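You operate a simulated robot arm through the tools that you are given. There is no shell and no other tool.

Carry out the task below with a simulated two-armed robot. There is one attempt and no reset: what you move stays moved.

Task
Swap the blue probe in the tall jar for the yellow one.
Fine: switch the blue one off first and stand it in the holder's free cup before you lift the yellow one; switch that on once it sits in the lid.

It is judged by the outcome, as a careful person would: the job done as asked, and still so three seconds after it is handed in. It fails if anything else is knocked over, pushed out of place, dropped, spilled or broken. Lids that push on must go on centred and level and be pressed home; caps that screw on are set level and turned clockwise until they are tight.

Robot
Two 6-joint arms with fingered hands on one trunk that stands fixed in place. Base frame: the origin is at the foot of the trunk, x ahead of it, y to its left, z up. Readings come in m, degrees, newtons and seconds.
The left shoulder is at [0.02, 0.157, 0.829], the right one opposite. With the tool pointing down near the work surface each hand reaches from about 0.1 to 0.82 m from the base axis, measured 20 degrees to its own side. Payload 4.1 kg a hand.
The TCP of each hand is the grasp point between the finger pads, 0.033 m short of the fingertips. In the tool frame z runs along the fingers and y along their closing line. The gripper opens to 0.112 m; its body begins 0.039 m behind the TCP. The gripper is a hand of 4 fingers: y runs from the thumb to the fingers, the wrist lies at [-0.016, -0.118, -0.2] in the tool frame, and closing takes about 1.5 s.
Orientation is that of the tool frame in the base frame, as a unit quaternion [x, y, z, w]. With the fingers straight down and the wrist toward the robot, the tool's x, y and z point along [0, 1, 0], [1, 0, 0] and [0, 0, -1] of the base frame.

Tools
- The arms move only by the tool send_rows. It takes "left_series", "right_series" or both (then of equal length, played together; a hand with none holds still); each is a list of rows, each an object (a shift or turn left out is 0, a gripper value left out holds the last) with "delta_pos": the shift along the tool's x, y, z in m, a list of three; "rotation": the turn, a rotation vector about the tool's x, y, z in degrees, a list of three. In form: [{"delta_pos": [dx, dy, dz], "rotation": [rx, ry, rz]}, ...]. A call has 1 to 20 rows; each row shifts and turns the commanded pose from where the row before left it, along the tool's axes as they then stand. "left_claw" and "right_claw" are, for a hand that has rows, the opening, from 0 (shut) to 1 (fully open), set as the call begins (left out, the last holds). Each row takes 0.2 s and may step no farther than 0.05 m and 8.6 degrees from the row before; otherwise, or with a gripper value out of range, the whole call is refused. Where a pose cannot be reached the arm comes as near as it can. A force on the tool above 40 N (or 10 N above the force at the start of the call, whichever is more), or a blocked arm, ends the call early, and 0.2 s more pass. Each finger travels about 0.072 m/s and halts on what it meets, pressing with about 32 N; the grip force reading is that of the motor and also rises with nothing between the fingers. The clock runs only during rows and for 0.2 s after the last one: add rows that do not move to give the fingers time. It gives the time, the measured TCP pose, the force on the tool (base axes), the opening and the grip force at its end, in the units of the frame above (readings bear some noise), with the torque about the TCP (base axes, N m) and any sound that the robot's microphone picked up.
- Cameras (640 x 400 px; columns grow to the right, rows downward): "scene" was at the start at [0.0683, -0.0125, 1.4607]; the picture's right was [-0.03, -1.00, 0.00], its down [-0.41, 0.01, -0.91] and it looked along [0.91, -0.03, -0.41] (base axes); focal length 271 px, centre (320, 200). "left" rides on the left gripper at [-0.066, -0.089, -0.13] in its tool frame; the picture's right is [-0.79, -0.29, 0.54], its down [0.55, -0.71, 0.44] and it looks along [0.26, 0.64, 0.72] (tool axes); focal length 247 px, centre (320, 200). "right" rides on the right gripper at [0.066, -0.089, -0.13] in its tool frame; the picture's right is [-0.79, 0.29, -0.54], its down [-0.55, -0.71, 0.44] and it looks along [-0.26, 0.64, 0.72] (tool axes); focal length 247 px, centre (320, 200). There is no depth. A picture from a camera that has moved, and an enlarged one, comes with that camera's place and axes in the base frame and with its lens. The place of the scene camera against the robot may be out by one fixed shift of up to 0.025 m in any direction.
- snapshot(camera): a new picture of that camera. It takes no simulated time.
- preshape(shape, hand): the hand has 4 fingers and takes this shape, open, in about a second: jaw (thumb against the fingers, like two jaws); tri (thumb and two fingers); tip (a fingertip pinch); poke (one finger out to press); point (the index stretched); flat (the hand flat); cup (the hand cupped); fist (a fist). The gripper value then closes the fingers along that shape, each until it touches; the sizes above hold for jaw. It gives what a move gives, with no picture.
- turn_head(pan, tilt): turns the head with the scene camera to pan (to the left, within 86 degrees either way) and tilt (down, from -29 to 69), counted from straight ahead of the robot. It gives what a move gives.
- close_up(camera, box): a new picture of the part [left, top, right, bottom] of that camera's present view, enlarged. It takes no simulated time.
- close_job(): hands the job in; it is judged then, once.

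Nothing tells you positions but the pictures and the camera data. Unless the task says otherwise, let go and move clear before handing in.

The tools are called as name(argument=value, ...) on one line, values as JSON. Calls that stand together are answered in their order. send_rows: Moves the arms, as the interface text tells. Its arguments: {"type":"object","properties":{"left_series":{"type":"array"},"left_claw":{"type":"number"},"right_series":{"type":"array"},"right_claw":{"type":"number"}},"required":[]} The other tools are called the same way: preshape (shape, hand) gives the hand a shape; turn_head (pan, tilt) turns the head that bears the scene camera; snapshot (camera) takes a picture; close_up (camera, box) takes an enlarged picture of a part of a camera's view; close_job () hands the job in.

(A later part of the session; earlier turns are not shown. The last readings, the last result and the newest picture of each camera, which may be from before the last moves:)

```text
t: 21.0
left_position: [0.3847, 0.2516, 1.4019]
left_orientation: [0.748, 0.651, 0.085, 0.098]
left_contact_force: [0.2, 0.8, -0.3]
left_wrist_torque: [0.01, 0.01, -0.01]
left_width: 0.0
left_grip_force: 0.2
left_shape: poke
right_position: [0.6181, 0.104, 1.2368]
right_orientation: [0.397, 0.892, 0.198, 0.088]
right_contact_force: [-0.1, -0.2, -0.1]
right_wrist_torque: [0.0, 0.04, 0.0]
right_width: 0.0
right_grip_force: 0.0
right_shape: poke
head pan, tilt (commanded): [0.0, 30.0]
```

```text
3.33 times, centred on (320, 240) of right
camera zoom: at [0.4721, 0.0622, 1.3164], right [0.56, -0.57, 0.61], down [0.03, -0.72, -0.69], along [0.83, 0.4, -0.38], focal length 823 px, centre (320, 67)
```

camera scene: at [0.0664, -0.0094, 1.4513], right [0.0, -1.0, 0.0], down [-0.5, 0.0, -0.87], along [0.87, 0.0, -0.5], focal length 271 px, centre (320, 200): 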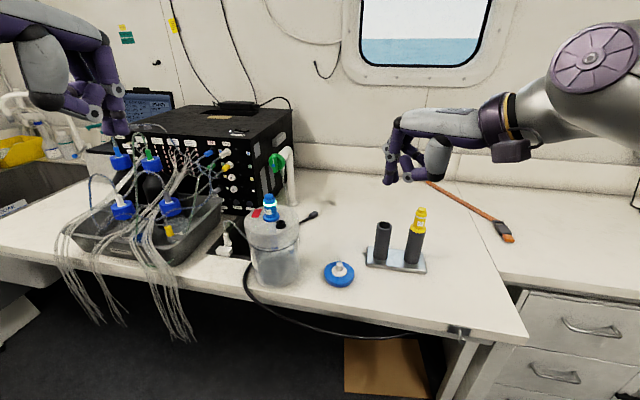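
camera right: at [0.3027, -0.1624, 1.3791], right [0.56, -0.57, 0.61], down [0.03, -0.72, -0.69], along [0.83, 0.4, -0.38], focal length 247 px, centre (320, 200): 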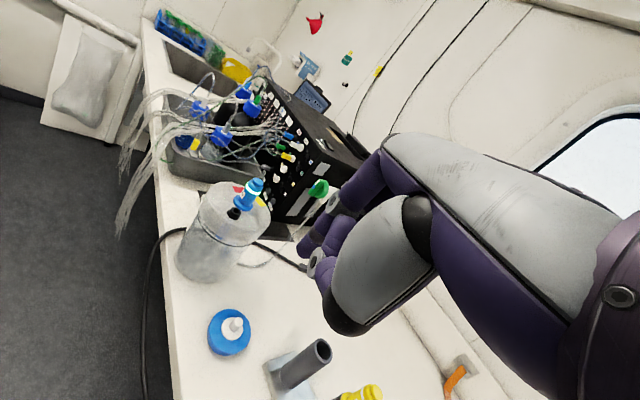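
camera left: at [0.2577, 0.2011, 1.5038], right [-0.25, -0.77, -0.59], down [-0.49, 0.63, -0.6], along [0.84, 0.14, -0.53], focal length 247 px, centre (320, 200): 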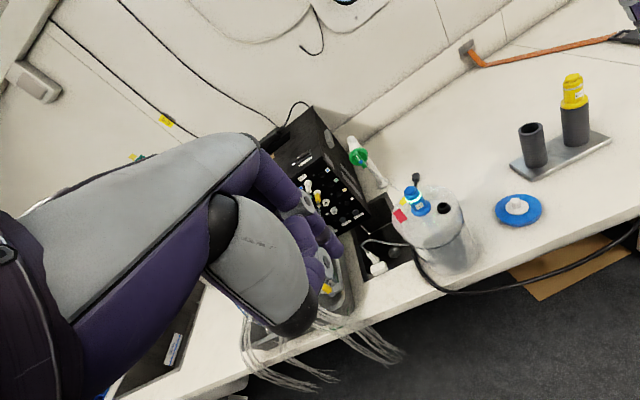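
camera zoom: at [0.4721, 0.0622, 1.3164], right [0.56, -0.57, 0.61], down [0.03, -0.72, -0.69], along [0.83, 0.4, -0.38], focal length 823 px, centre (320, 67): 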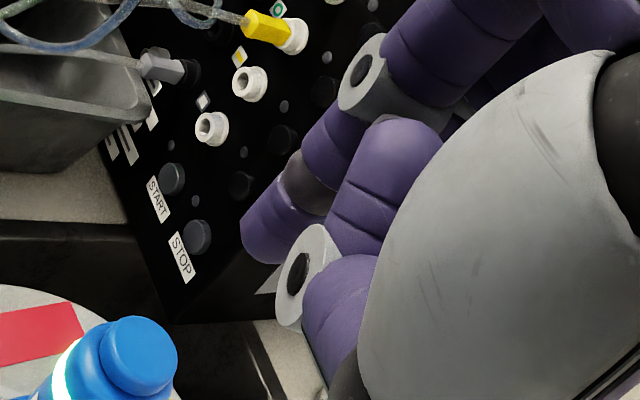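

The arm tracks well here. Left and right views agree the button centre is near (0.628, 0.1225, 1.150). I'll centre the finger and lower it to about 1 cm above.

send_rows(right_series=[{"delta_pos": [0, -0.0033, 0.0106]}, {"delta_pos": [0, -0.0033, 0.0106]}, {"delta_pos": [0, -0.0033, 0.0106]}, {"delta_pos": [0, -0.0033, 0.0106]}, {"delta_pos": [0, 0, 0]}])

close_up(camera="scene", box=[220, 140, 320, 230])

close_up(camera="left", box=[370, 140, 470, 230])

close_up(camera="right", box=[240, 180, 400, 300])

```text
t: 22.2
left_position: [0.3845, 0.25, 1.4005]
left_orientation: [0.748, 0.651, 0.086, 0.099]
left_contact_force: [-0.2, 0.0, 0.2]
left_wrist_torque: [-0.03, -0.02, 0.0]
left_width: 0.0
left_grip_force: 0.0
left_shape: poke
right_position: [0.6246, 0.1085, 1.1924]
right_orientation: [0.396, 0.892, 0.198, 0.088]
right_contact_force: [0.3, -0.8, 0.2]
right_wrist_torque: [0.03, 0.0, -0.02]
right_width: 0.0
right_grip_force: 0.1
right_shape: poke
head pan, tilt (commanded): [0.0, 30.0]
```

```text
4.44 times, centred on (270, 185) of scene
camera zoom: at [0.0664, -0.0095, 1.4513], right [0.0, -1.0, 0.0], down [-0.5, 0.0, -0.87], along [0.87, 0.0, -0.5], focal length 1205 px, centre (542, 267)
```

zoom: 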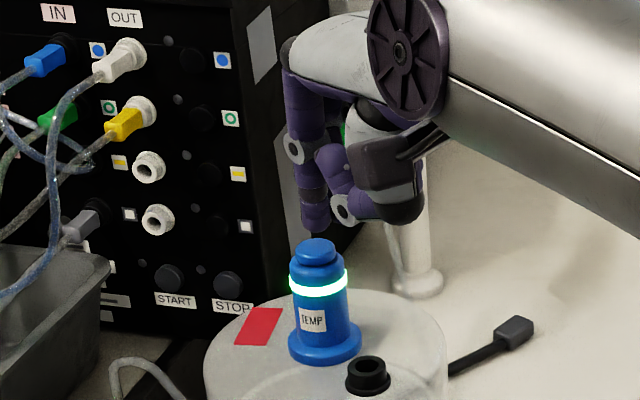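

```text
4.44 times, centred on (420, 185) of left
camera zoom: at [0.2577, 0.2011, 1.5038], right [-0.25, -0.77, -0.59], down [-0.49, 0.63, -0.6], along [0.84, 0.14, -0.53], focal length 1098 px, centre (-124, 267)
```

zoom: 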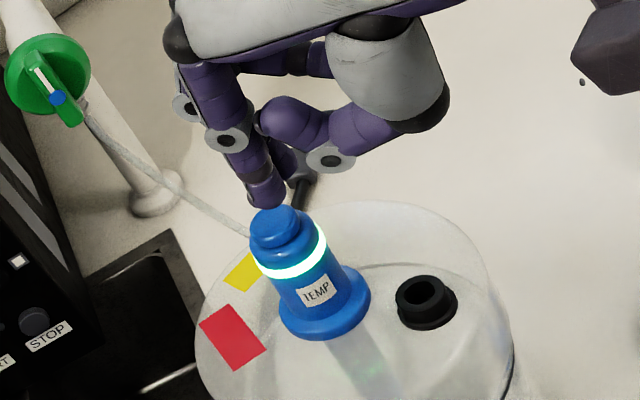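

```text
3.33 times, centred on (320, 240) of right
camera zoom: at [0.4777, 0.0663, 1.2728], right [0.55, -0.57, 0.61], down [0.03, -0.72, -0.69], along [0.83, 0.4, -0.38], focal length 823 px, centre (320, 67)
```

zoom: 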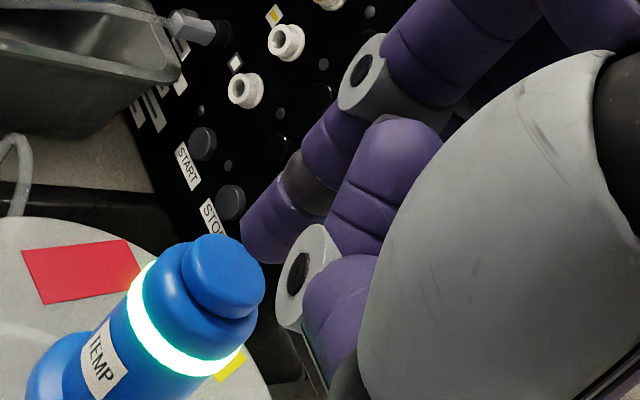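

The finger is lined up with the button in both the scene and left views. I'll go down in small steps and watch force and sound.

send_rows(right_series=[{"delta_pos": [0.0007, -0.0015, 0.0049]}, {"delta_pos": [0.0008, -0.0015, 0.0048]}, {"delta_pos": [0, 0, 0]}])

close_up(camera="left", box=[370, 140, 470, 230])

close_up(camera="right", box=[240, 180, 400, 300])

```text
t: 23.0
left_position: [0.3849, 0.2498, 1.4022]
left_orientation: [0.747, 0.652, 0.087, 0.097]
left_contact_force: [0.3, -0.4, 0.7]
left_wrist_torque: [-0.03, -0.03, 0.02]
left_width: 0.0
left_grip_force: 0.2
left_shape: poke
right_position: [0.6226, 0.1099, 1.1831]
right_orientation: [0.397, 0.892, 0.197, 0.088]
right_contact_force: [-0.9, 0.5, 1.1]
right_wrist_torque: [-0.03, -0.01, -0.02]
right_width: 0.0002
right_grip_force: 0.0
right_shape: poke
head pan, tilt (commanded): [0.0, 30.0]
```

```text
4.44 times, centred on (420, 185) of left
camera zoom: at [0.2577, 0.2011, 1.5038], right [-0.25, -0.77, -0.59], down [-0.49, 0.63, -0.6], along [0.84, 0.14, -0.53], focal length 1098 px, centre (-124, 267)
```

zoom: 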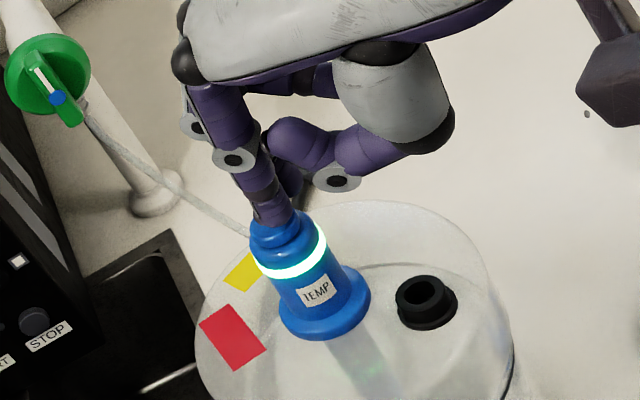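

```text
3.33 times, centred on (320, 240) of right
camera zoom: at [0.4773, 0.0682, 1.2627], right [0.55, -0.57, 0.61], down [0.03, -0.72, -0.69], along [0.83, 0.4, -0.38], focal length 823 px, centre (320, 67)
```

zoom: 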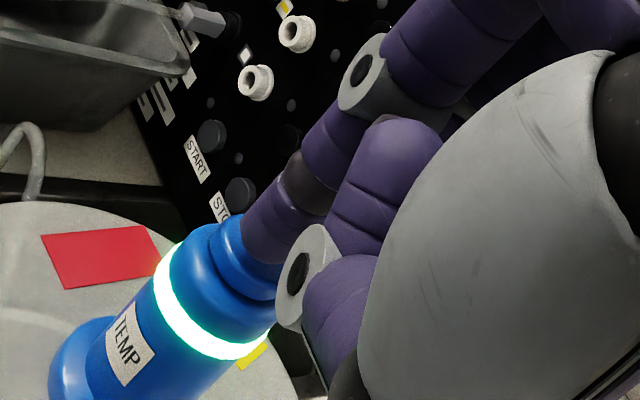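

send_rows(right_series=[{"delta_pos": [0, -0.0008, 0.0018]}, {"delta_pos": [0, -0.0008, 0.0018]}, {"delta_pos": [0, -0.0008, 0.0018]}])

close_up(camera="left", box=[370, 140, 470, 230])

```text
t: 23.8
left_position: [0.3846, 0.2495, 1.4012]
left_orientation: [0.747, 0.651, 0.086, 0.099]
left_contact_force: [-1.0, -0.8, 0.2]
left_wrist_torque: [-0.01, 0.0, 0.0]
left_width: 0.0003
left_grip_force: 0.0
left_shape: poke
right_position: [0.6226, 0.1098, 1.1771]
right_orientation: [0.397, 0.892, 0.199, 0.088]
right_contact_force: [-1.5, 0.2, 6.5]
right_wrist_torque: [0.07, -0.06, 0.0]
right_width: 0.0
right_grip_force: 0.1
right_shape: poke
head pan, tilt (commanded): [0.0, 30.0]
heard: click
```

```text
4.44 times, centred on (420, 185) of left
camera zoom: at [0.2574, 0.2011, 1.5038], right [-0.25, -0.77, -0.59], down [-0.49, 0.63, -0.6], along [0.84, 0.14, -0.53], focal length 1098 px, centre (-124, 267)
```

zoom: 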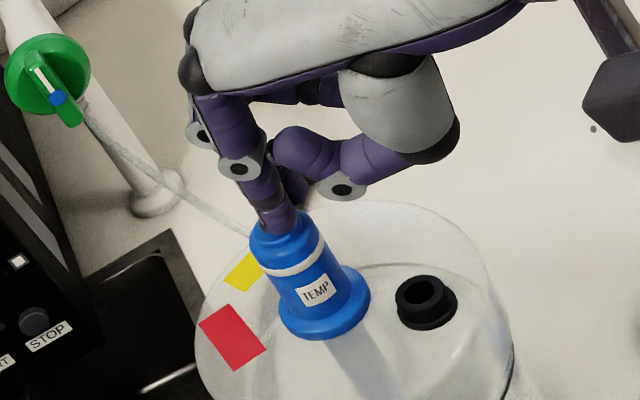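

A click was heard and the ring went dark. I'll lift the finger clear and check that it stays off.

send_rows(right_series=[{"delta_pos": [0, 0.0021, -0.0045]}, {"delta_pos": [0, 0.0064, -0.0136]}, {"delta_pos": [0, 0.0085, -0.0181]}, {"delta_pos": [0, 0.0085, -0.0181]}, {"delta_pos": [0, 0.0085, -0.0181]}, {"delta_pos": [0, 0, 0]}])

close_up(camera="left", box=[370, 140, 490, 250])

close_up(camera="scene", box=[220, 140, 320, 300])

close_up(camera="right", box=[140, 180, 380, 400])

```text
t: 25.2
left_position: [0.386, 0.2503, 1.4022]
left_orientation: [0.747, 0.651, 0.086, 0.1]
left_contact_force: [-0.3, -0.2, 0.6]
left_wrist_torque: [-0.04, 0.0, 0.0]
left_width: 0.0
left_grip_force: 0.1
left_shape: poke
right_position: [0.6235, 0.1105, 1.2565]
right_orientation: [0.396, 0.892, 0.198, 0.087]
right_contact_force: [0.1, -0.4, 0.5]
right_wrist_torque: [0.01, -0.01, -0.01]
right_width: 0.0
right_grip_force: 0.3
right_shape: poke
head pan, tilt (commanded): [0.0, 30.0]
```

```text
3.64 times, centred on (430, 195) of left
camera zoom: at [0.2577, 0.2011, 1.5038], right [-0.25, -0.77, -0.59], down [-0.49, 0.63, -0.6], along [0.84, 0.14, -0.53], focal length 898 px, centre (-80, 218)
```

zoom: 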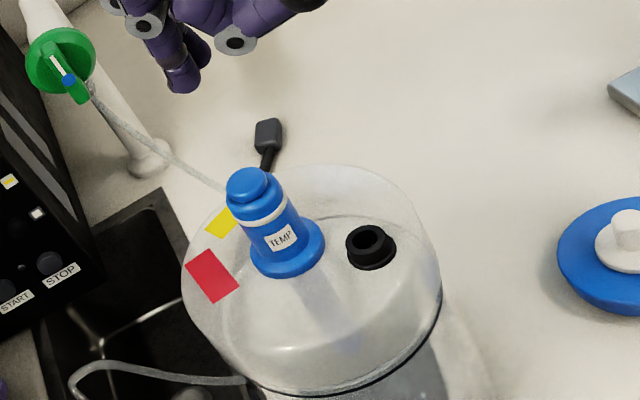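

```text
2.50 times, centred on (270, 220) of scene
camera zoom: at [0.0664, -0.0095, 1.4513], right [0.0, -1.0, 0.0], down [-0.5, 0.0, -0.87], along [0.87, 0.0, -0.5], focal length 678 px, centre (445, 150)
```

zoom: 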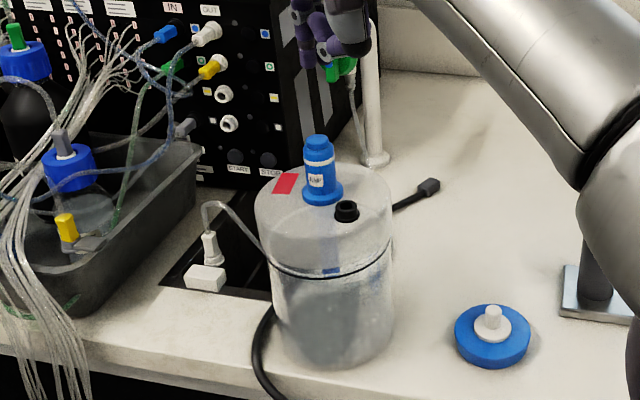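

```text
1.82 times, centred on (260, 290) of right
camera zoom: at [0.4776, 0.0688, 1.336], right [0.56, -0.57, 0.61], down [0.03, -0.72, -0.69], along [0.83, 0.4, -0.38], focal length 449 px, centre (429, 36)
```

zoom: 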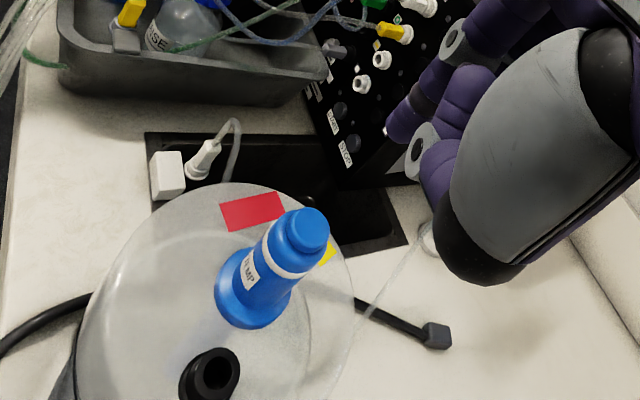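

The blue probe is off. Next I pull the right hand back, switch it to the jaw shape, and turn it so the fingers reach forward and down at 45° with the closing line level. That lets me lift the probe high enough and keep it upright.

send_rows(right_series=[{"delta_pos": [0.0012, -0.0304, -0.0133]}, {"delta_pos": [0.0012, -0.0304, -0.0133]}, {"delta_pos": [0.0012, -0.0304, -0.0133]}, {"delta_pos": [0.0012, -0.0304, -0.0133]}, {"delta_pos": [0.0012, -0.0304, -0.0133]}, {"delta_pos": [0.0012, -0.0304, -0.0133]}, {"delta_pos": [0.0012, -0.0304, -0.0133]}, {"delta_pos": [0.0012, -0.0304, -0.0133]}, {"rotation": [0.466, -3.914, -6.657]}, {"rotation": [0.466, -3.914, -6.657]}, {"rotation": [0.466, -3.914, -6.657]}, {"rotation": [0.466, -3.914, -6.657]}, {"rotation": [0.466, -3.914, -6.657]}, {"rotation": [0.466, -3.914, -6.657]}, {"rotation": [0.466, -3.914, -6.657]}, {"rotation": [0.466, -3.914, -6.657]}, {"delta_pos": [0, 0, 0]}])

preshape(shape="jaw", hand="right")

snapshot(camera="scene")

snapshot(camera="right")

snapshot(camera="left")

```text
t: 28.8
left_position: [0.3857, 0.2504, 1.4022]
left_orientation: [0.748, 0.651, 0.086, 0.098]
left_contact_force: [0.4, -0.3, 0.1]
left_wrist_torque: [0.01, -0.02, 0.01]
left_width: 0.0
left_grip_force: 0.1
left_shape: poke
right_position: [0.4194, -0.0602, 1.2503]
right_orientation: [-0.002, 0.924, -0.001, 0.382]
right_contact_force: [-0.1, 0.3, 0.5]
right_wrist_torque: [-0.01, 0.02, -0.02]
right_width: 0.0
right_grip_force: 0.1
right_shape: poke
head pan, tilt (commanded): [0.0, 30.0]
```

```text
t: 29.7
left_position: [0.3854, 0.251, 1.4012]
left_orientation: [0.748, 0.651, 0.085, 0.098]
left_contact_force: [-0.2, -0.2, -0.8]
left_wrist_torque: [-0.04, -0.01, -0.01]
left_width: 0.0002
left_grip_force: 0.0
left_shape: poke
right_position: [0.4192, -0.0596, 1.2495]
right_orientation: [-0.001, 0.924, -0.001, 0.383]
right_contact_force: [0.1, 0.7, -1.2]
right_wrist_torque: [-0.01, 0.0, -0.02]
right_width: 0.1118
right_grip_force: 0.0
right_shape: jaw
head pan, tilt (commanded): [0.0, 30.0]
```

```text
taken
camera scene: at [0.0664, -0.0095, 1.4513], right [0.0, -1.0, 0.0], down [-0.5, 0.0, -0.87], along [0.87, 0.0, -0.5], focal length 271 px, centre (320, 200)
```

scene: 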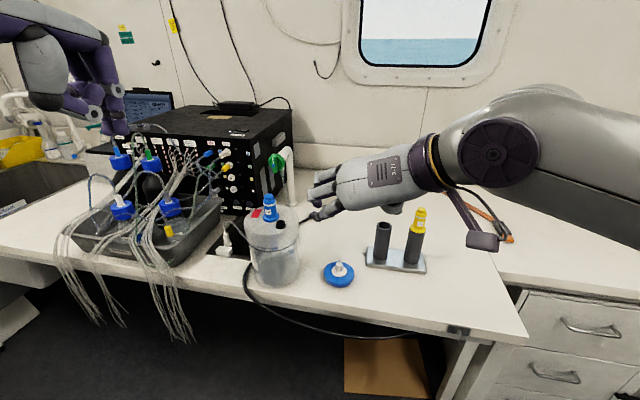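

```text
taken
camera right: at [0.2803, -0.1494, 1.2951], right [0.18, 0.29, 0.94], down [0.7, -0.71, 0.08], along [0.69, 0.64, -0.33], focal length 247 px, centre (320, 200)
```

right: 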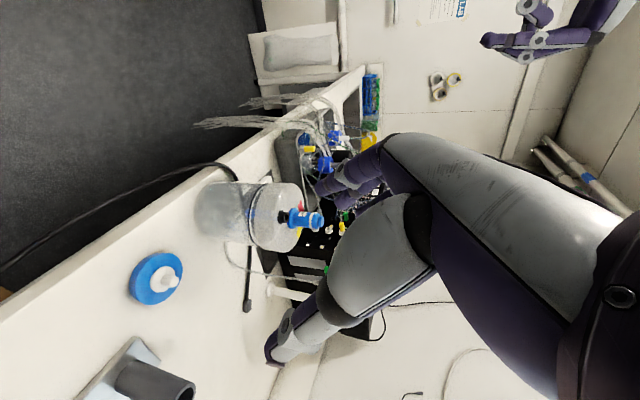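

```text
taken
camera left: at [0.2577, 0.2011, 1.5038], right [-0.25, -0.77, -0.59], down [-0.49, 0.63, -0.6], along [0.84, 0.14, -0.53], focal length 247 px, centre (320, 200)
```

left: 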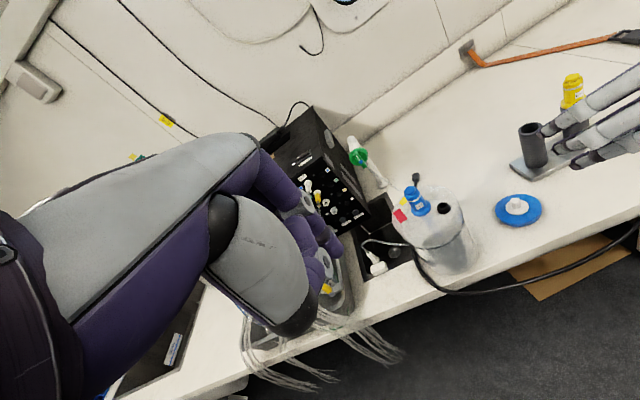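

close_up(camera="scene", box=[290, 120, 450, 240])

close_up(camera="right", box=[180, 150, 340, 270])

close_up(camera="left", box=[480, 50, 640, 210])

```text
3.33 times, centred on (370, 180) of scene
camera zoom: at [0.0664, -0.0095, 1.4513], right [0.0, -1.0, 0.0], down [-0.5, 0.0, -0.87], along [0.87, 0.0, -0.5], focal length 904 px, centre (153, 267)
```

zoom: 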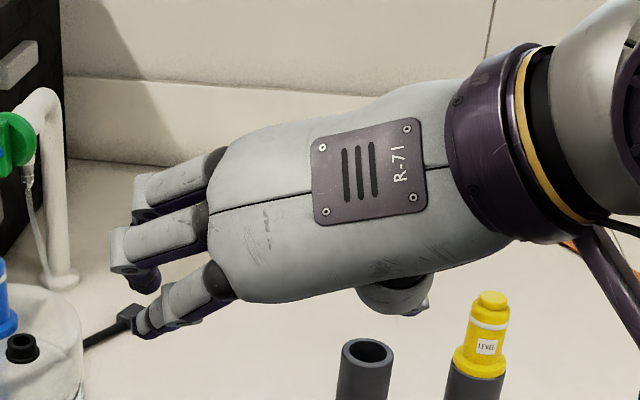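

```text
3.33 times, centred on (260, 210) of right
camera zoom: at [0.2803, -0.1494, 1.2951], right [0.18, 0.29, 0.94], down [0.7, -0.71, 0.08], along [0.69, 0.64, -0.33], focal length 823 px, centre (520, 167)
```

zoom: 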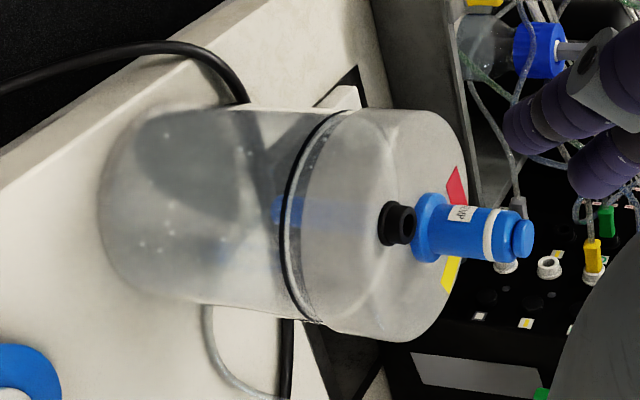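

```text
2.50 times, centred on (560, 130) of left
camera zoom: at [0.2577, 0.2011, 1.5038], right [-0.25, -0.77, -0.59], down [-0.49, 0.63, -0.6], along [0.84, 0.14, -0.53], focal length 617 px, centre (-280, 375)
```

zoom: 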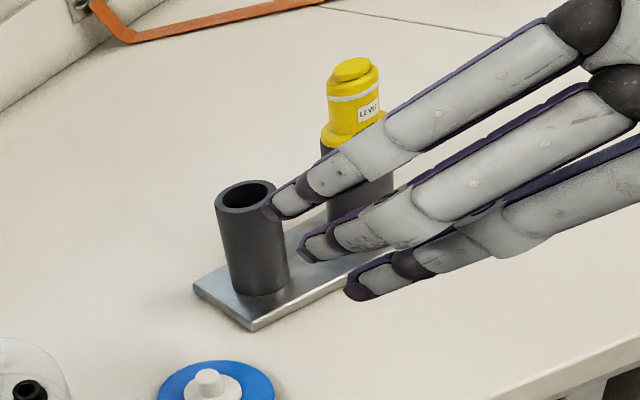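

The jaw's three fingers spread too wide for the short probe body at this tilt. I'll try the three-point shape and look at it.

preshape(shape="tri", hand="right")

close_up(camera="scene", box=[290, 120, 450, 240])

snapshot(camera="right")

close_up(camera="left", box=[480, 50, 640, 210])

```text
t: 30.6
left_position: [0.3842, 0.2515, 1.4021]
left_orientation: [0.748, 0.651, 0.085, 0.098]
left_contact_force: [0.0, -0.7, -0.5]
left_wrist_torque: [0.03, -0.01, 0.01]
left_width: 0.0
left_grip_force: 0.0
left_shape: poke
right_position: [0.4195, -0.0608, 1.2505]
right_orientation: [-0.001, 0.924, -0.001, 0.383]
right_contact_force: [0.0, -0.2, 0.9]
right_wrist_torque: [-0.03, 0.01, -0.02]
right_width: 0.1118
right_grip_force: 0.0
right_shape: tri
head pan, tilt (commanded): [0.0, 30.0]
```

```text
3.33 times, centred on (370, 180) of scene
camera zoom: at [0.0664, -0.0095, 1.4513], right [0.0, -1.0, 0.0], down [-0.5, 0.0, -0.87], along [0.87, 0.0, -0.5], focal length 904 px, centre (153, 267)
```

zoom: 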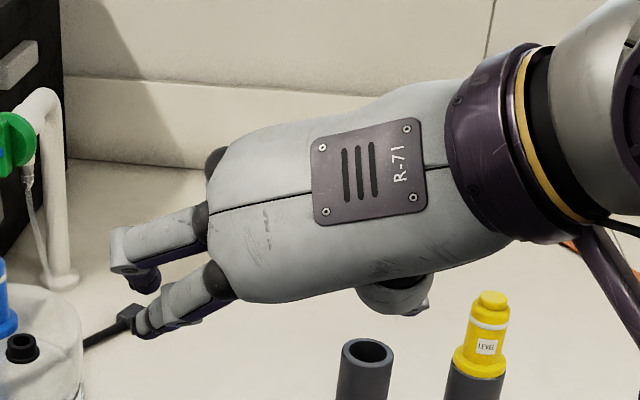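

```text
taken
camera right: at [0.2803, -0.1493, 1.2951], right [0.18, 0.29, 0.94], down [0.7, -0.71, 0.08], along [0.69, 0.64, -0.33], focal length 247 px, centre (320, 200)
```

right: 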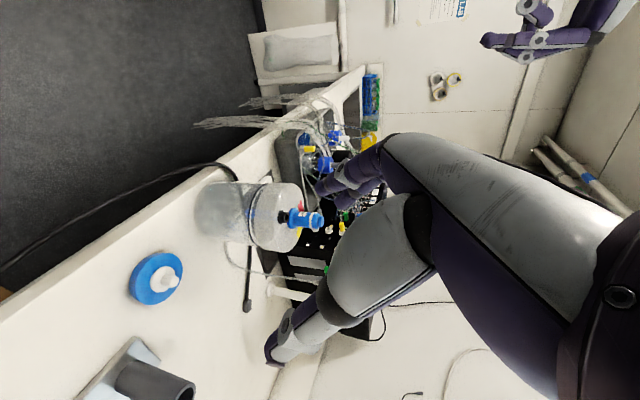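

```text
2.50 times, centred on (560, 130) of left
camera zoom: at [0.2577, 0.2011, 1.5038], right [-0.25, -0.77, -0.59], down [-0.49, 0.63, -0.6], along [0.84, 0.14, -0.53], focal length 617 px, centre (-280, 375)
```

zoom: 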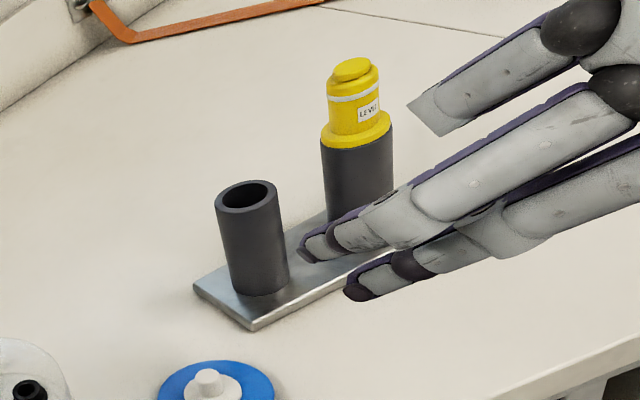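

In this shape the upper finger folds away, leaving the thumb against two close fingers, which suits the probe body. I'll bring it to a pre-grasp point behind and above the blue probe, part open.

send_rows(right_series=[{"delta_pos": [-0.0081, 0.0229, 0.0174]}, {"delta_pos": [-0.0081, 0.0229, 0.0174]}, {"delta_pos": [-0.0081, 0.0229, 0.0174]}, {"delta_pos": [-0.0081, 0.0229, 0.0174]}, {"delta_pos": [-0.0081, 0.0229, 0.0174]}, {"delta_pos": [-0.0081, 0.0229, 0.0174]}, {"delta_pos": [-0.0081, 0.0229, 0.0174]}, {"delta_pos": [-0.0081, 0.0229, 0.0174]}, {"delta_pos": [0, 0, 0]}], right_claw=0.65)

close_up(camera="scene", box=[220, 120, 380, 260])

snapshot(camera="right")

close_up(camera="left", box=[360, 100, 520, 240])

```text
t: 32.6
left_position: [0.3859, 0.2495, 1.4014]
left_orientation: [0.748, 0.651, 0.086, 0.098]
left_contact_force: [-0.6, 0.1, -0.5]
left_wrist_torque: [-0.01, -0.02, 0.02]
left_width: 0.0
left_grip_force: 0.1
left_shape: poke
right_position: [0.5633, 0.1247, 1.198]
right_orientation: [0.0, 0.924, 0.0, 0.383]
right_contact_force: [0.5, 0.7, 0.1]
right_wrist_torque: [0.02, -0.01, -0.01]
right_width: 0.0731
right_grip_force: 0.1
right_shape: tri
head pan, tilt (commanded): [0.0, 30.0]
```

```text
2.86 times, centred on (300, 190) of scene
camera zoom: at [0.0664, -0.0096, 1.4513], right [0.0, -1.0, 0.0], down [-0.5, 0.0, -0.87], along [0.87, 0.0, -0.5], focal length 775 px, centre (377, 229)
```

zoom: 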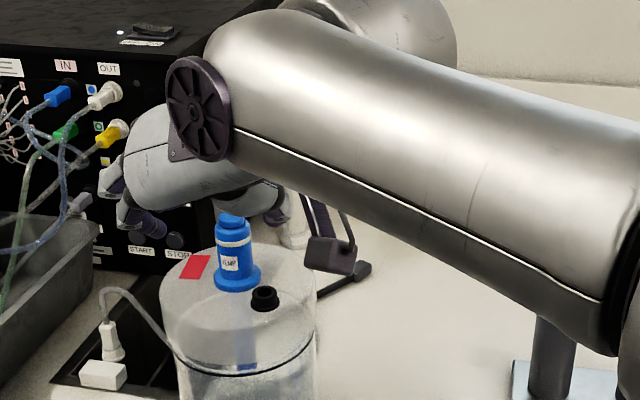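

```text
taken
camera right: at [0.4239, 0.0353, 1.2422], right [0.18, 0.29, 0.94], down [0.7, -0.71, 0.08], along [0.69, 0.64, -0.33], focal length 247 px, centre (320, 200)
```

right: 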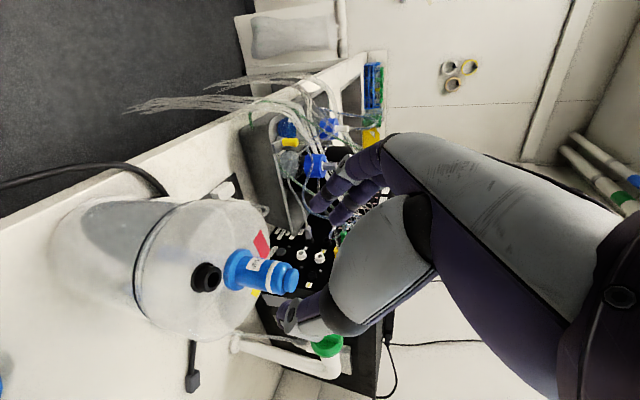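

```text
2.86 times, centred on (440, 170) of left
camera zoom: at [0.2576, 0.201, 1.5038], right [-0.25, -0.77, -0.59], down [-0.49, 0.63, -0.6], along [0.84, 0.14, -0.53], focal length 706 px, centre (-23, 286)
```

zoom: 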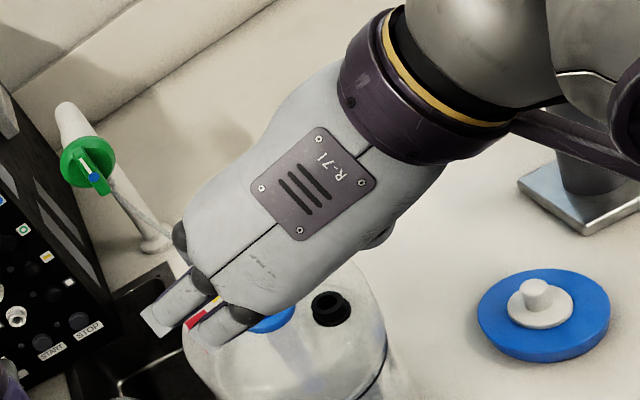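

close_up(camera="right", box=[180, 160, 400, 350])

turn_head(pan=8, tilt=30)

snapshot(camera="scene")

```text
2.11 times, centred on (290, 255) of right
camera zoom: at [0.4239, 0.0353, 1.2422], right [0.18, 0.29, 0.94], down [0.7, -0.71, 0.08], along [0.69, 0.64, -0.33], focal length 520 px, centre (383, 84)
```

zoom: 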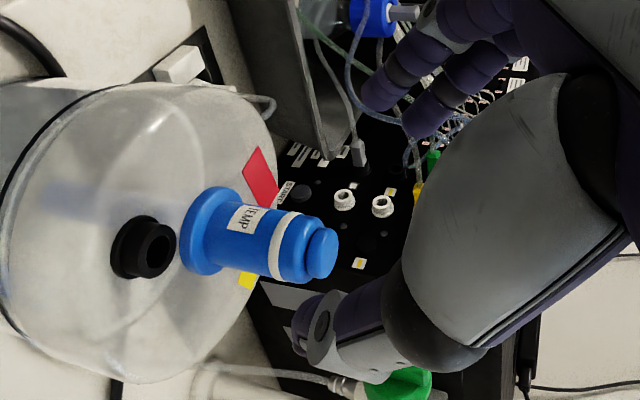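

```text
t: 33.2
left_position: [0.385, 0.2501, 1.4017]
left_orientation: [0.748, 0.651, 0.086, 0.099]
left_contact_force: [-0.2, 0.1, -0.3]
left_wrist_torque: [-0.02, 0.01, 0.02]
left_width: 0.0
left_grip_force: 0.1
left_shape: poke
right_position: [0.5623, 0.1234, 1.1968]
right_orientation: [-0.001, 0.924, 0.0, 0.383]
right_contact_force: [-0.5, -0.1, -0.5]
right_wrist_torque: [-0.03, 0.02, -0.02]
right_width: 0.073
right_grip_force: 0.1
right_shape: tri
head pan, tilt (commanded): [8.0, 30.0]
```

```text
taken
camera scene: at [0.0656, 0.003, 1.4513], right [0.14, -0.99, 0.0], down [-0.5, -0.07, -0.87], along [0.86, 0.12, -0.5], focal length 271 px, centre (320, 200)
```

scene: 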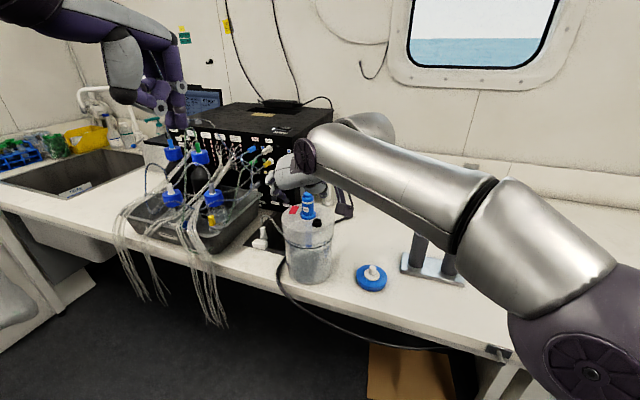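

The probe sits between thumb and fingers in the hand view, matching my estimate of its axis at (0.628, 0.1225). I'll slide the open hand forward and down around the probe head.

send_rows(right_series=[{"delta_pos": [-0.0003, -0.0005, 0.015]}, {"delta_pos": [-0.0005, -0.0005, 0.015]}, {"delta_pos": [-0.0005, -0.0005, 0.015]}, {"delta_pos": [0, 0, 0.015]}, {"delta_pos": [0, 0, 0.011]}, {"delta_pos": [0, 0, 0]}])

close_up(camera="right", box=[180, 140, 420, 350])

close_up(camera="scene", box=[250, 130, 390, 250])

close_up(camera="left", box=[360, 120, 500, 240])

```text
t: 34.6
left_position: [0.3847, 0.2503, 1.4021]
left_orientation: [0.748, 0.651, 0.086, 0.099]
left_contact_force: [0.0, -0.1, -0.6]
left_wrist_torque: [0.01, -0.03, -0.01]
left_width: 0.0
left_grip_force: 0.1
left_shape: poke
right_position: [0.6138, 0.1201, 1.1483]
right_orientation: [-0.001, 0.924, 0.0, 0.383]
right_contact_force: [0.2, -0.1, -0.7]
right_wrist_torque: [0.02, 0.01, 0.0]
right_width: 0.0733
right_grip_force: 0.0
right_shape: tri
head pan, tilt (commanded): [8.0, 30.0]
```

```text
1.90 times, centred on (300, 245) of right
camera zoom: at [0.4751, 0.0321, 1.1924], right [0.18, 0.29, 0.94], down [0.7, -0.71, 0.08], along [0.69, 0.64, -0.33], focal length 470 px, centre (358, 114)
```

zoom: 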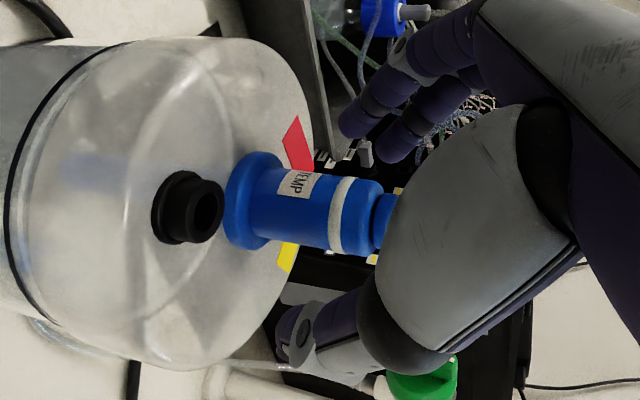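

```text
3.33 times, centred on (320, 190) of scene
camera zoom: at [0.0655, 0.0031, 1.4513], right [0.14, -0.99, 0.0], down [-0.5, -0.07, -0.87], along [0.86, 0.12, -0.5], focal length 904 px, centre (320, 233)
```

zoom: 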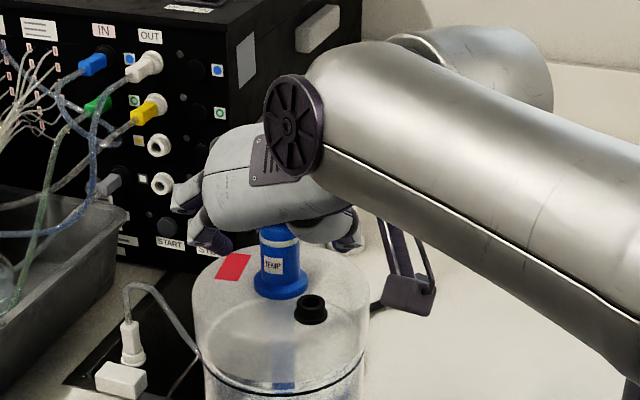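

```text
3.33 times, centred on (430, 180) of left
camera zoom: at [0.2576, 0.2011, 1.5038], right [-0.25, -0.77, -0.59], down [-0.49, 0.63, -0.6], along [0.84, 0.14, -0.53], focal length 823 px, centre (-47, 267)
```

zoom: 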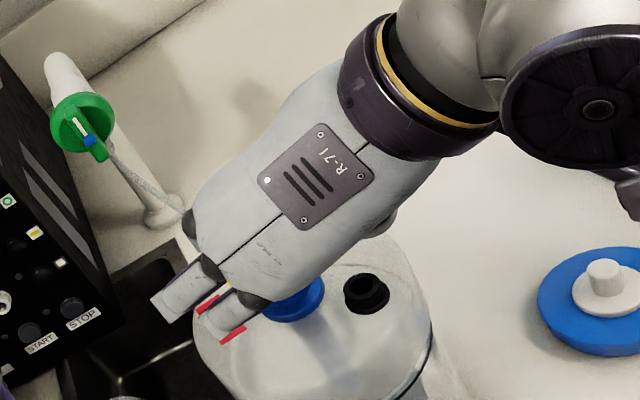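

send_rows(right_series=[{"delta_pos": [0, 0.0012, 0.005]}, {"delta_pos": [0, 0.0012, 0.005]}, {"delta_pos": [0, 0, 0]}, {"delta_pos": [0, 0, 0]}])

close_up(camera="right", box=[180, 140, 420, 350])

close_up(camera="scene", box=[270, 160, 350, 230])

```text
t: 35.6
left_position: [0.3848, 0.2486, 1.4018]
left_orientation: [0.748, 0.651, 0.086, 0.098]
left_contact_force: [-1.1, 0.6, 0.1]
left_wrist_torque: [0.0, 0.0, 0.01]
left_width: 0.0
left_grip_force: 0.0
left_shape: poke
right_position: [0.6238, 0.1248, 1.1407]
right_orientation: [-0.001, 0.924, 0.0, 0.382]
right_contact_force: [-0.1, -0.2, -0.1]
right_wrist_torque: [-0.05, -0.01, -0.01]
right_width: 0.0732
right_grip_force: 0.1
right_shape: tri
head pan, tilt (commanded): [8.0, 30.0]
```

```text
1.90 times, centred on (300, 245) of right
camera zoom: at [0.483, 0.035, 1.1857], right [0.18, 0.29, 0.94], down [0.7, -0.71, 0.08], along [0.69, 0.64, -0.33], focal length 470 px, centre (358, 114)
```

zoom: 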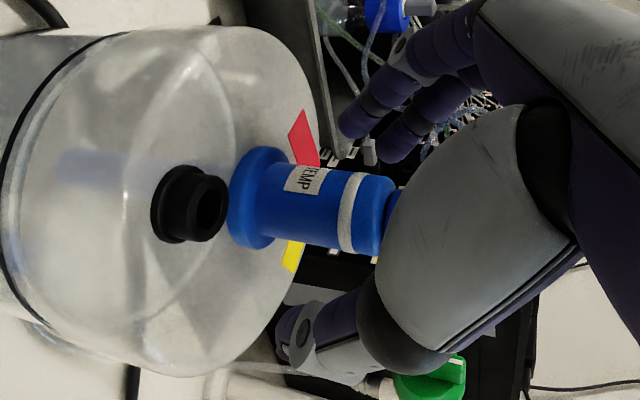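

```text
5.71 times, centred on (310, 195) of scene
camera zoom: at [0.0656, 0.0031, 1.4513], right [0.14, -0.99, 0.0], down [-0.5, -0.07, -0.87], along [0.86, 0.12, -0.5], focal length 1549 px, centre (377, 229)
```

zoom: 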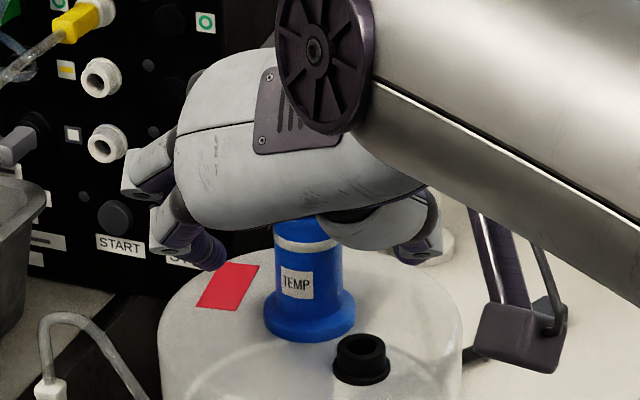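

The hand straddles the probe with the fingertips about 15 mm above the flange, and the axis sits about 2.5 mm toward the thumb. I'll centre, lower by 6 mm, and check once more before closing.

send_rows(right_series=[{"delta_pos": [0.0021, -0.0012, 0.0021]}, {"delta_pos": [0.0021, -0.0013, 0.0021]}, {"delta_pos": [0, 0, 0]}, {"delta_pos": [0, 0, 0]}])

close_up(camera="right", box=[220, 180, 380, 320])

close_up(camera="scene", box=[270, 160, 350, 230])

```text
t: 36.6
left_position: [0.3843, 0.2505, 1.401]
left_orientation: [0.747, 0.651, 0.086, 0.099]
left_contact_force: [0.6, -1.0, 0.2]
left_wrist_torque: [0.04, 0.02, 0.01]
left_width: 0.0
left_grip_force: 0.0
left_shape: poke
right_position: [0.6222, 0.1209, 1.1341]
right_orientation: [-0.001, 0.924, 0.0, 0.382]
right_contact_force: [0.1, -1.2, 0.4]
right_wrist_torque: [-0.02, -0.02, 0.01]
right_width: 0.0733
right_grip_force: 0.0
right_shape: tri
head pan, tilt (commanded): [8.0, 30.0]
```

```text
2.86 times, centred on (300, 250) of right
camera zoom: at [0.4829, 0.0323, 1.1794], right [0.18, 0.29, 0.94], down [0.7, -0.71, 0.08], along [0.69, 0.64, -0.33], focal length 706 px, centre (377, 57)
```

zoom: 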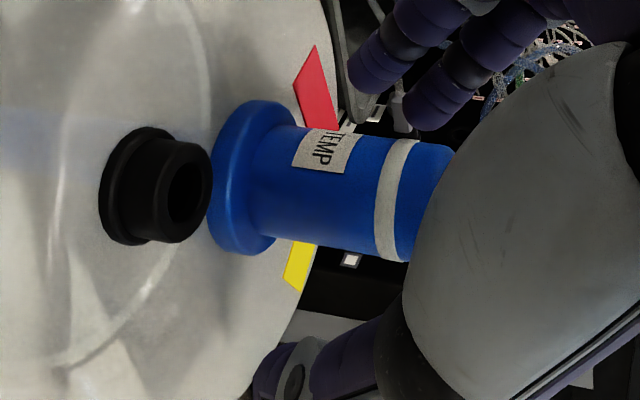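

```text
5.71 times, centred on (310, 195) of scene
camera zoom: at [0.0656, 0.0031, 1.4513], right [0.14, -0.99, 0.0], down [-0.5, -0.07, -0.87], along [0.86, 0.12, -0.5], focal length 1549 px, centre (377, 229)
```

zoom: 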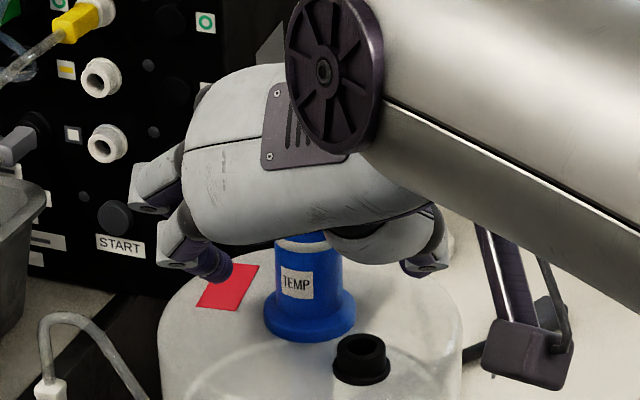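

The probe is centred between thumb and fingers now. I'll close the grip.

send_rows(right_series=[{"delta_pos": [0, 0, 0]}, {"delta_pos": [0, 0, 0]}, {"delta_pos": [0, 0, 0]}, {"delta_pos": [0, 0, 0]}, {"delta_pos": [0, 0, 0]}, {"delta_pos": [0, 0, 0]}, {"delta_pos": [0, 0, 0]}], right_claw=0.0)

close_up(camera="right", box=[220, 180, 380, 320])

close_up(camera="scene", box=[270, 160, 350, 230])

snapshot(camera="left")

```text
t: 38.2
left_position: [0.3845, 0.2504, 1.3998]
left_orientation: [0.748, 0.651, 0.086, 0.098]
left_contact_force: [0.6, -0.2, 0.5]
left_wrist_torque: [-0.03, 0.02, 0.02]
left_width: 0.0
left_grip_force: 0.0
left_shape: poke
right_position: [0.6222, 0.1217, 1.1354]
right_orientation: [-0.001, 0.924, 0.0, 0.382]
right_contact_force: [-0.7, 0.1, 1.7]
right_wrist_torque: [-0.01, 0.04, -0.05]
right_width: 0.0215
right_grip_force: 32.2
right_shape: tri
head pan, tilt (commanded): [8.0, 30.0]
```

```text
2.86 times, centred on (300, 250) of right
camera zoom: at [0.4829, 0.0324, 1.1795], right [0.18, 0.29, 0.94], down [0.7, -0.71, 0.08], along [0.69, 0.64, -0.33], focal length 706 px, centre (377, 57)
```

zoom: 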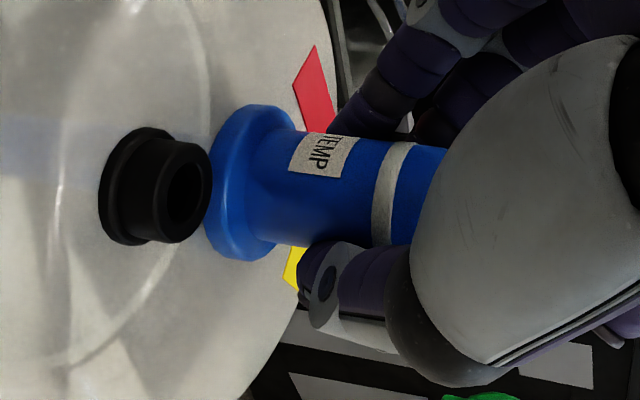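

```text
5.71 times, centred on (310, 195) of scene
camera zoom: at [0.0655, 0.0031, 1.4513], right [0.14, -0.99, 0.0], down [-0.5, -0.07, -0.87], along [0.86, 0.12, -0.5], focal length 1549 px, centre (377, 229)
```

zoom: 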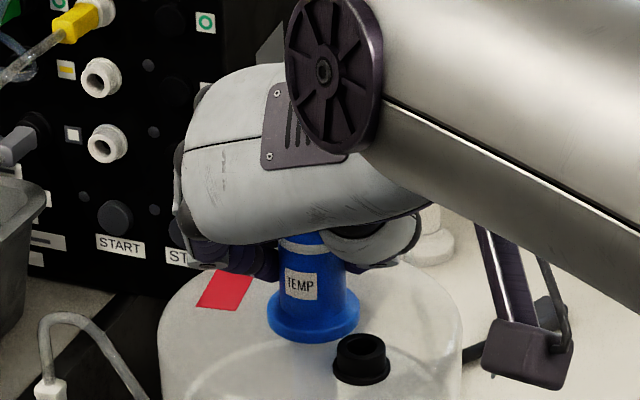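

```text
taken
camera left: at [0.2576, 0.2011, 1.5038], right [-0.25, -0.77, -0.59], down [-0.49, 0.63, -0.6], along [0.84, 0.14, -0.53], focal length 247 px, centre (320, 200)
```

left: 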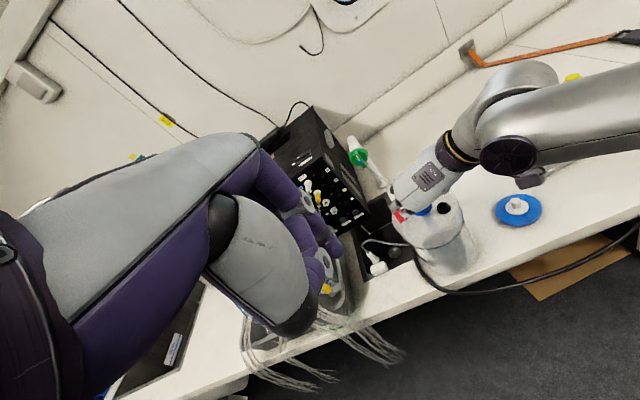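

The grip holds at about 32 N and the jar hasn't moved. I'll lift straight up slowly and check that only the probe comes along.

send_rows(right_series=[{"delta_pos": [-0.0035, 0, -0.0035]}, {"delta_pos": [-0.0035, 0, -0.0035]}, {"delta_pos": [-0.0071, 0, -0.0071]}, {"delta_pos": [-0.0071, 0, -0.0071]}])

close_up(camera="scene", box=[250, 150, 370, 290])

close_up(camera="right", box=[160, 160, 380, 340])

```text
t: 39.2
left_position: [0.3858, 0.2505, 1.4012]
left_orientation: [0.747, 0.651, 0.086, 0.099]
left_contact_force: [0.4, 0.6, 0.2]
left_wrist_torque: [0.02, 0.01, -0.02]
left_width: 0.0
left_grip_force: 0.1
left_shape: poke
right_position: [0.6204, 0.1226, 1.1644]
right_orientation: [-0.001, 0.924, -0.002, 0.382]
right_contact_force: [-0.3, 0.2, -0.5]
right_wrist_torque: [0.0, 0.06, 0.03]
right_width: 0.0216
right_grip_force: 31.7
right_shape: tri
head pan, tilt (commanded): [8.0, 30.0]
```

```text
2.86 times, centred on (310, 220) of scene
camera zoom: at [0.0656, 0.0031, 1.4513], right [0.14, -0.99, 0.0], down [-0.5, -0.07, -0.87], along [0.86, 0.12, -0.5], focal length 775 px, centre (349, 143)
```

zoom: 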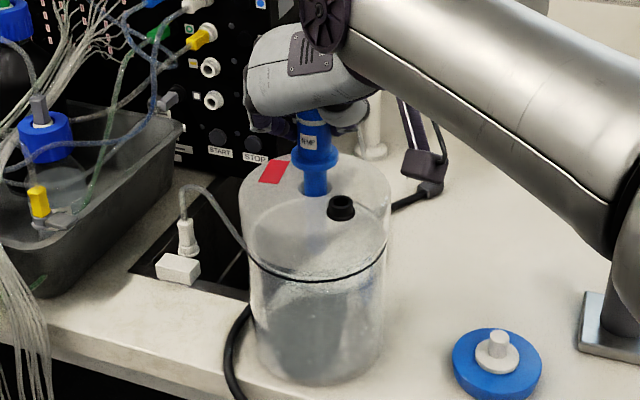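

```text
2.22 times, centred on (270, 250) of right
camera zoom: at [0.4824, 0.0332, 1.2096], right [0.18, 0.29, 0.94], down [0.7, -0.71, 0.08], along [0.69, 0.64, -0.33], focal length 549 px, centre (431, 89)
```

zoom: 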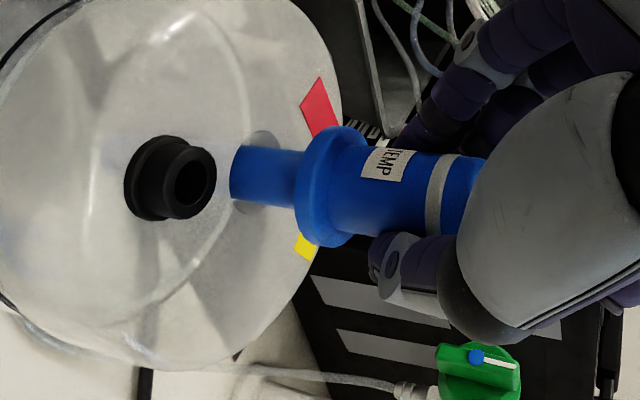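

Only the probe rises and the jar and lid stay put. I'll keep lifting.

send_rows(right_series=[{"delta_pos": [-0.0106, 0, -0.0106]}, {"delta_pos": [-0.0106, 0, -0.0106]}, {"delta_pos": [-0.0106, 0, -0.0106]}, {"delta_pos": [-0.0106, 0, -0.0106]}, {"delta_pos": [-0.0106, 0, -0.0106]}, {"delta_pos": [0, 0, 0]}])

close_up(camera="scene", box=[250, 120, 390, 290])

close_up(camera="right", box=[100, 140, 400, 360])

close_up(camera="left", box=[340, 100, 540, 290])

```text
t: 40.6
left_position: [0.3846, 0.2501, 1.4015]
left_orientation: [0.748, 0.651, 0.085, 0.099]
left_contact_force: [0.4, -1.0, 0.0]
left_wrist_torque: [-0.01, -0.01, 0.0]
left_width: 0.0
left_grip_force: 0.0
left_shape: poke
right_position: [0.6204, 0.1209, 1.2377]
right_orientation: [-0.001, 0.924, 0.0, 0.382]
right_contact_force: [0.6, 0.1, -1.6]
right_wrist_torque: [-0.01, 0.01, -0.03]
right_width: 0.0213
right_grip_force: 31.7
right_shape: tri
head pan, tilt (commanded): [8.0, 30.0]
```

```text
2.35 times, centred on (320, 205) of scene
camera zoom: at [0.0655, 0.003, 1.4513], right [0.14, -0.99, 0.0], down [-0.5, -0.07, -0.87], along [0.86, 0.12, -0.5], focal length 638 px, centre (320, 188)
```

zoom: 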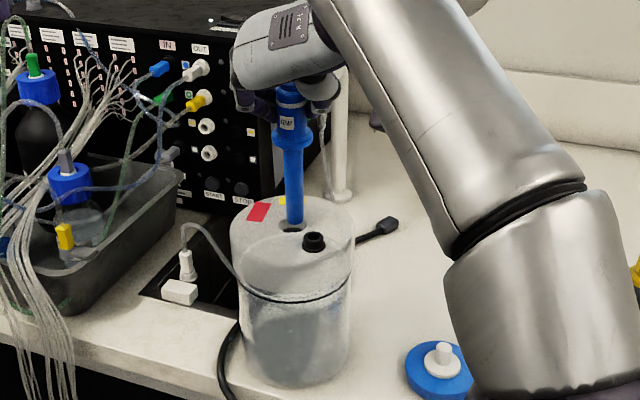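

```text
1.82 times, centred on (250, 250) of right
camera zoom: at [0.4814, 0.0312, 1.2831], right [0.18, 0.29, 0.94], down [0.7, -0.71, 0.08], along [0.69, 0.64, -0.33], focal length 449 px, centre (447, 109)
```

zoom: 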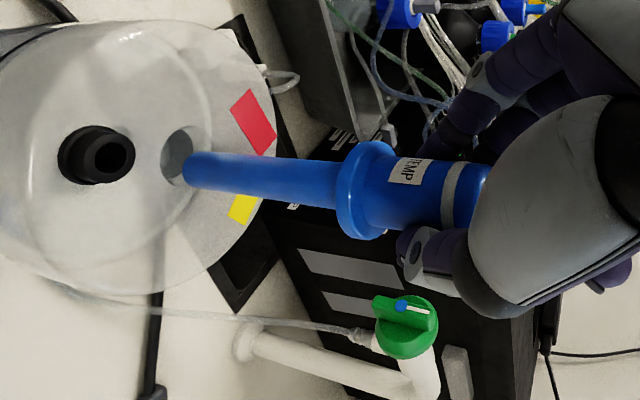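

```text
2.11 times, centred on (440, 195) of left
camera zoom: at [0.2577, 0.2011, 1.5038], right [-0.25, -0.77, -0.59], down [-0.49, 0.63, -0.6], along [0.84, 0.14, -0.53], focal length 520 px, centre (67, 210)
```

zoom: 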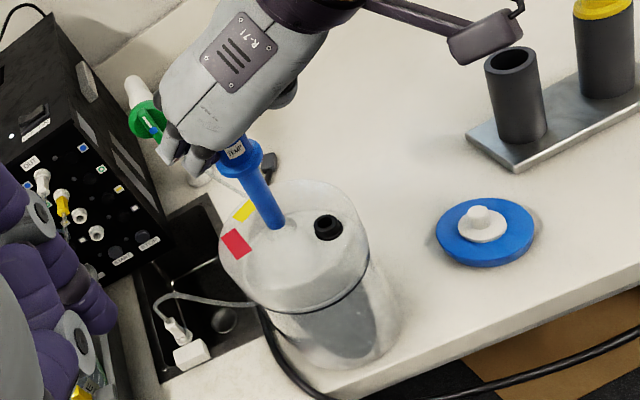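

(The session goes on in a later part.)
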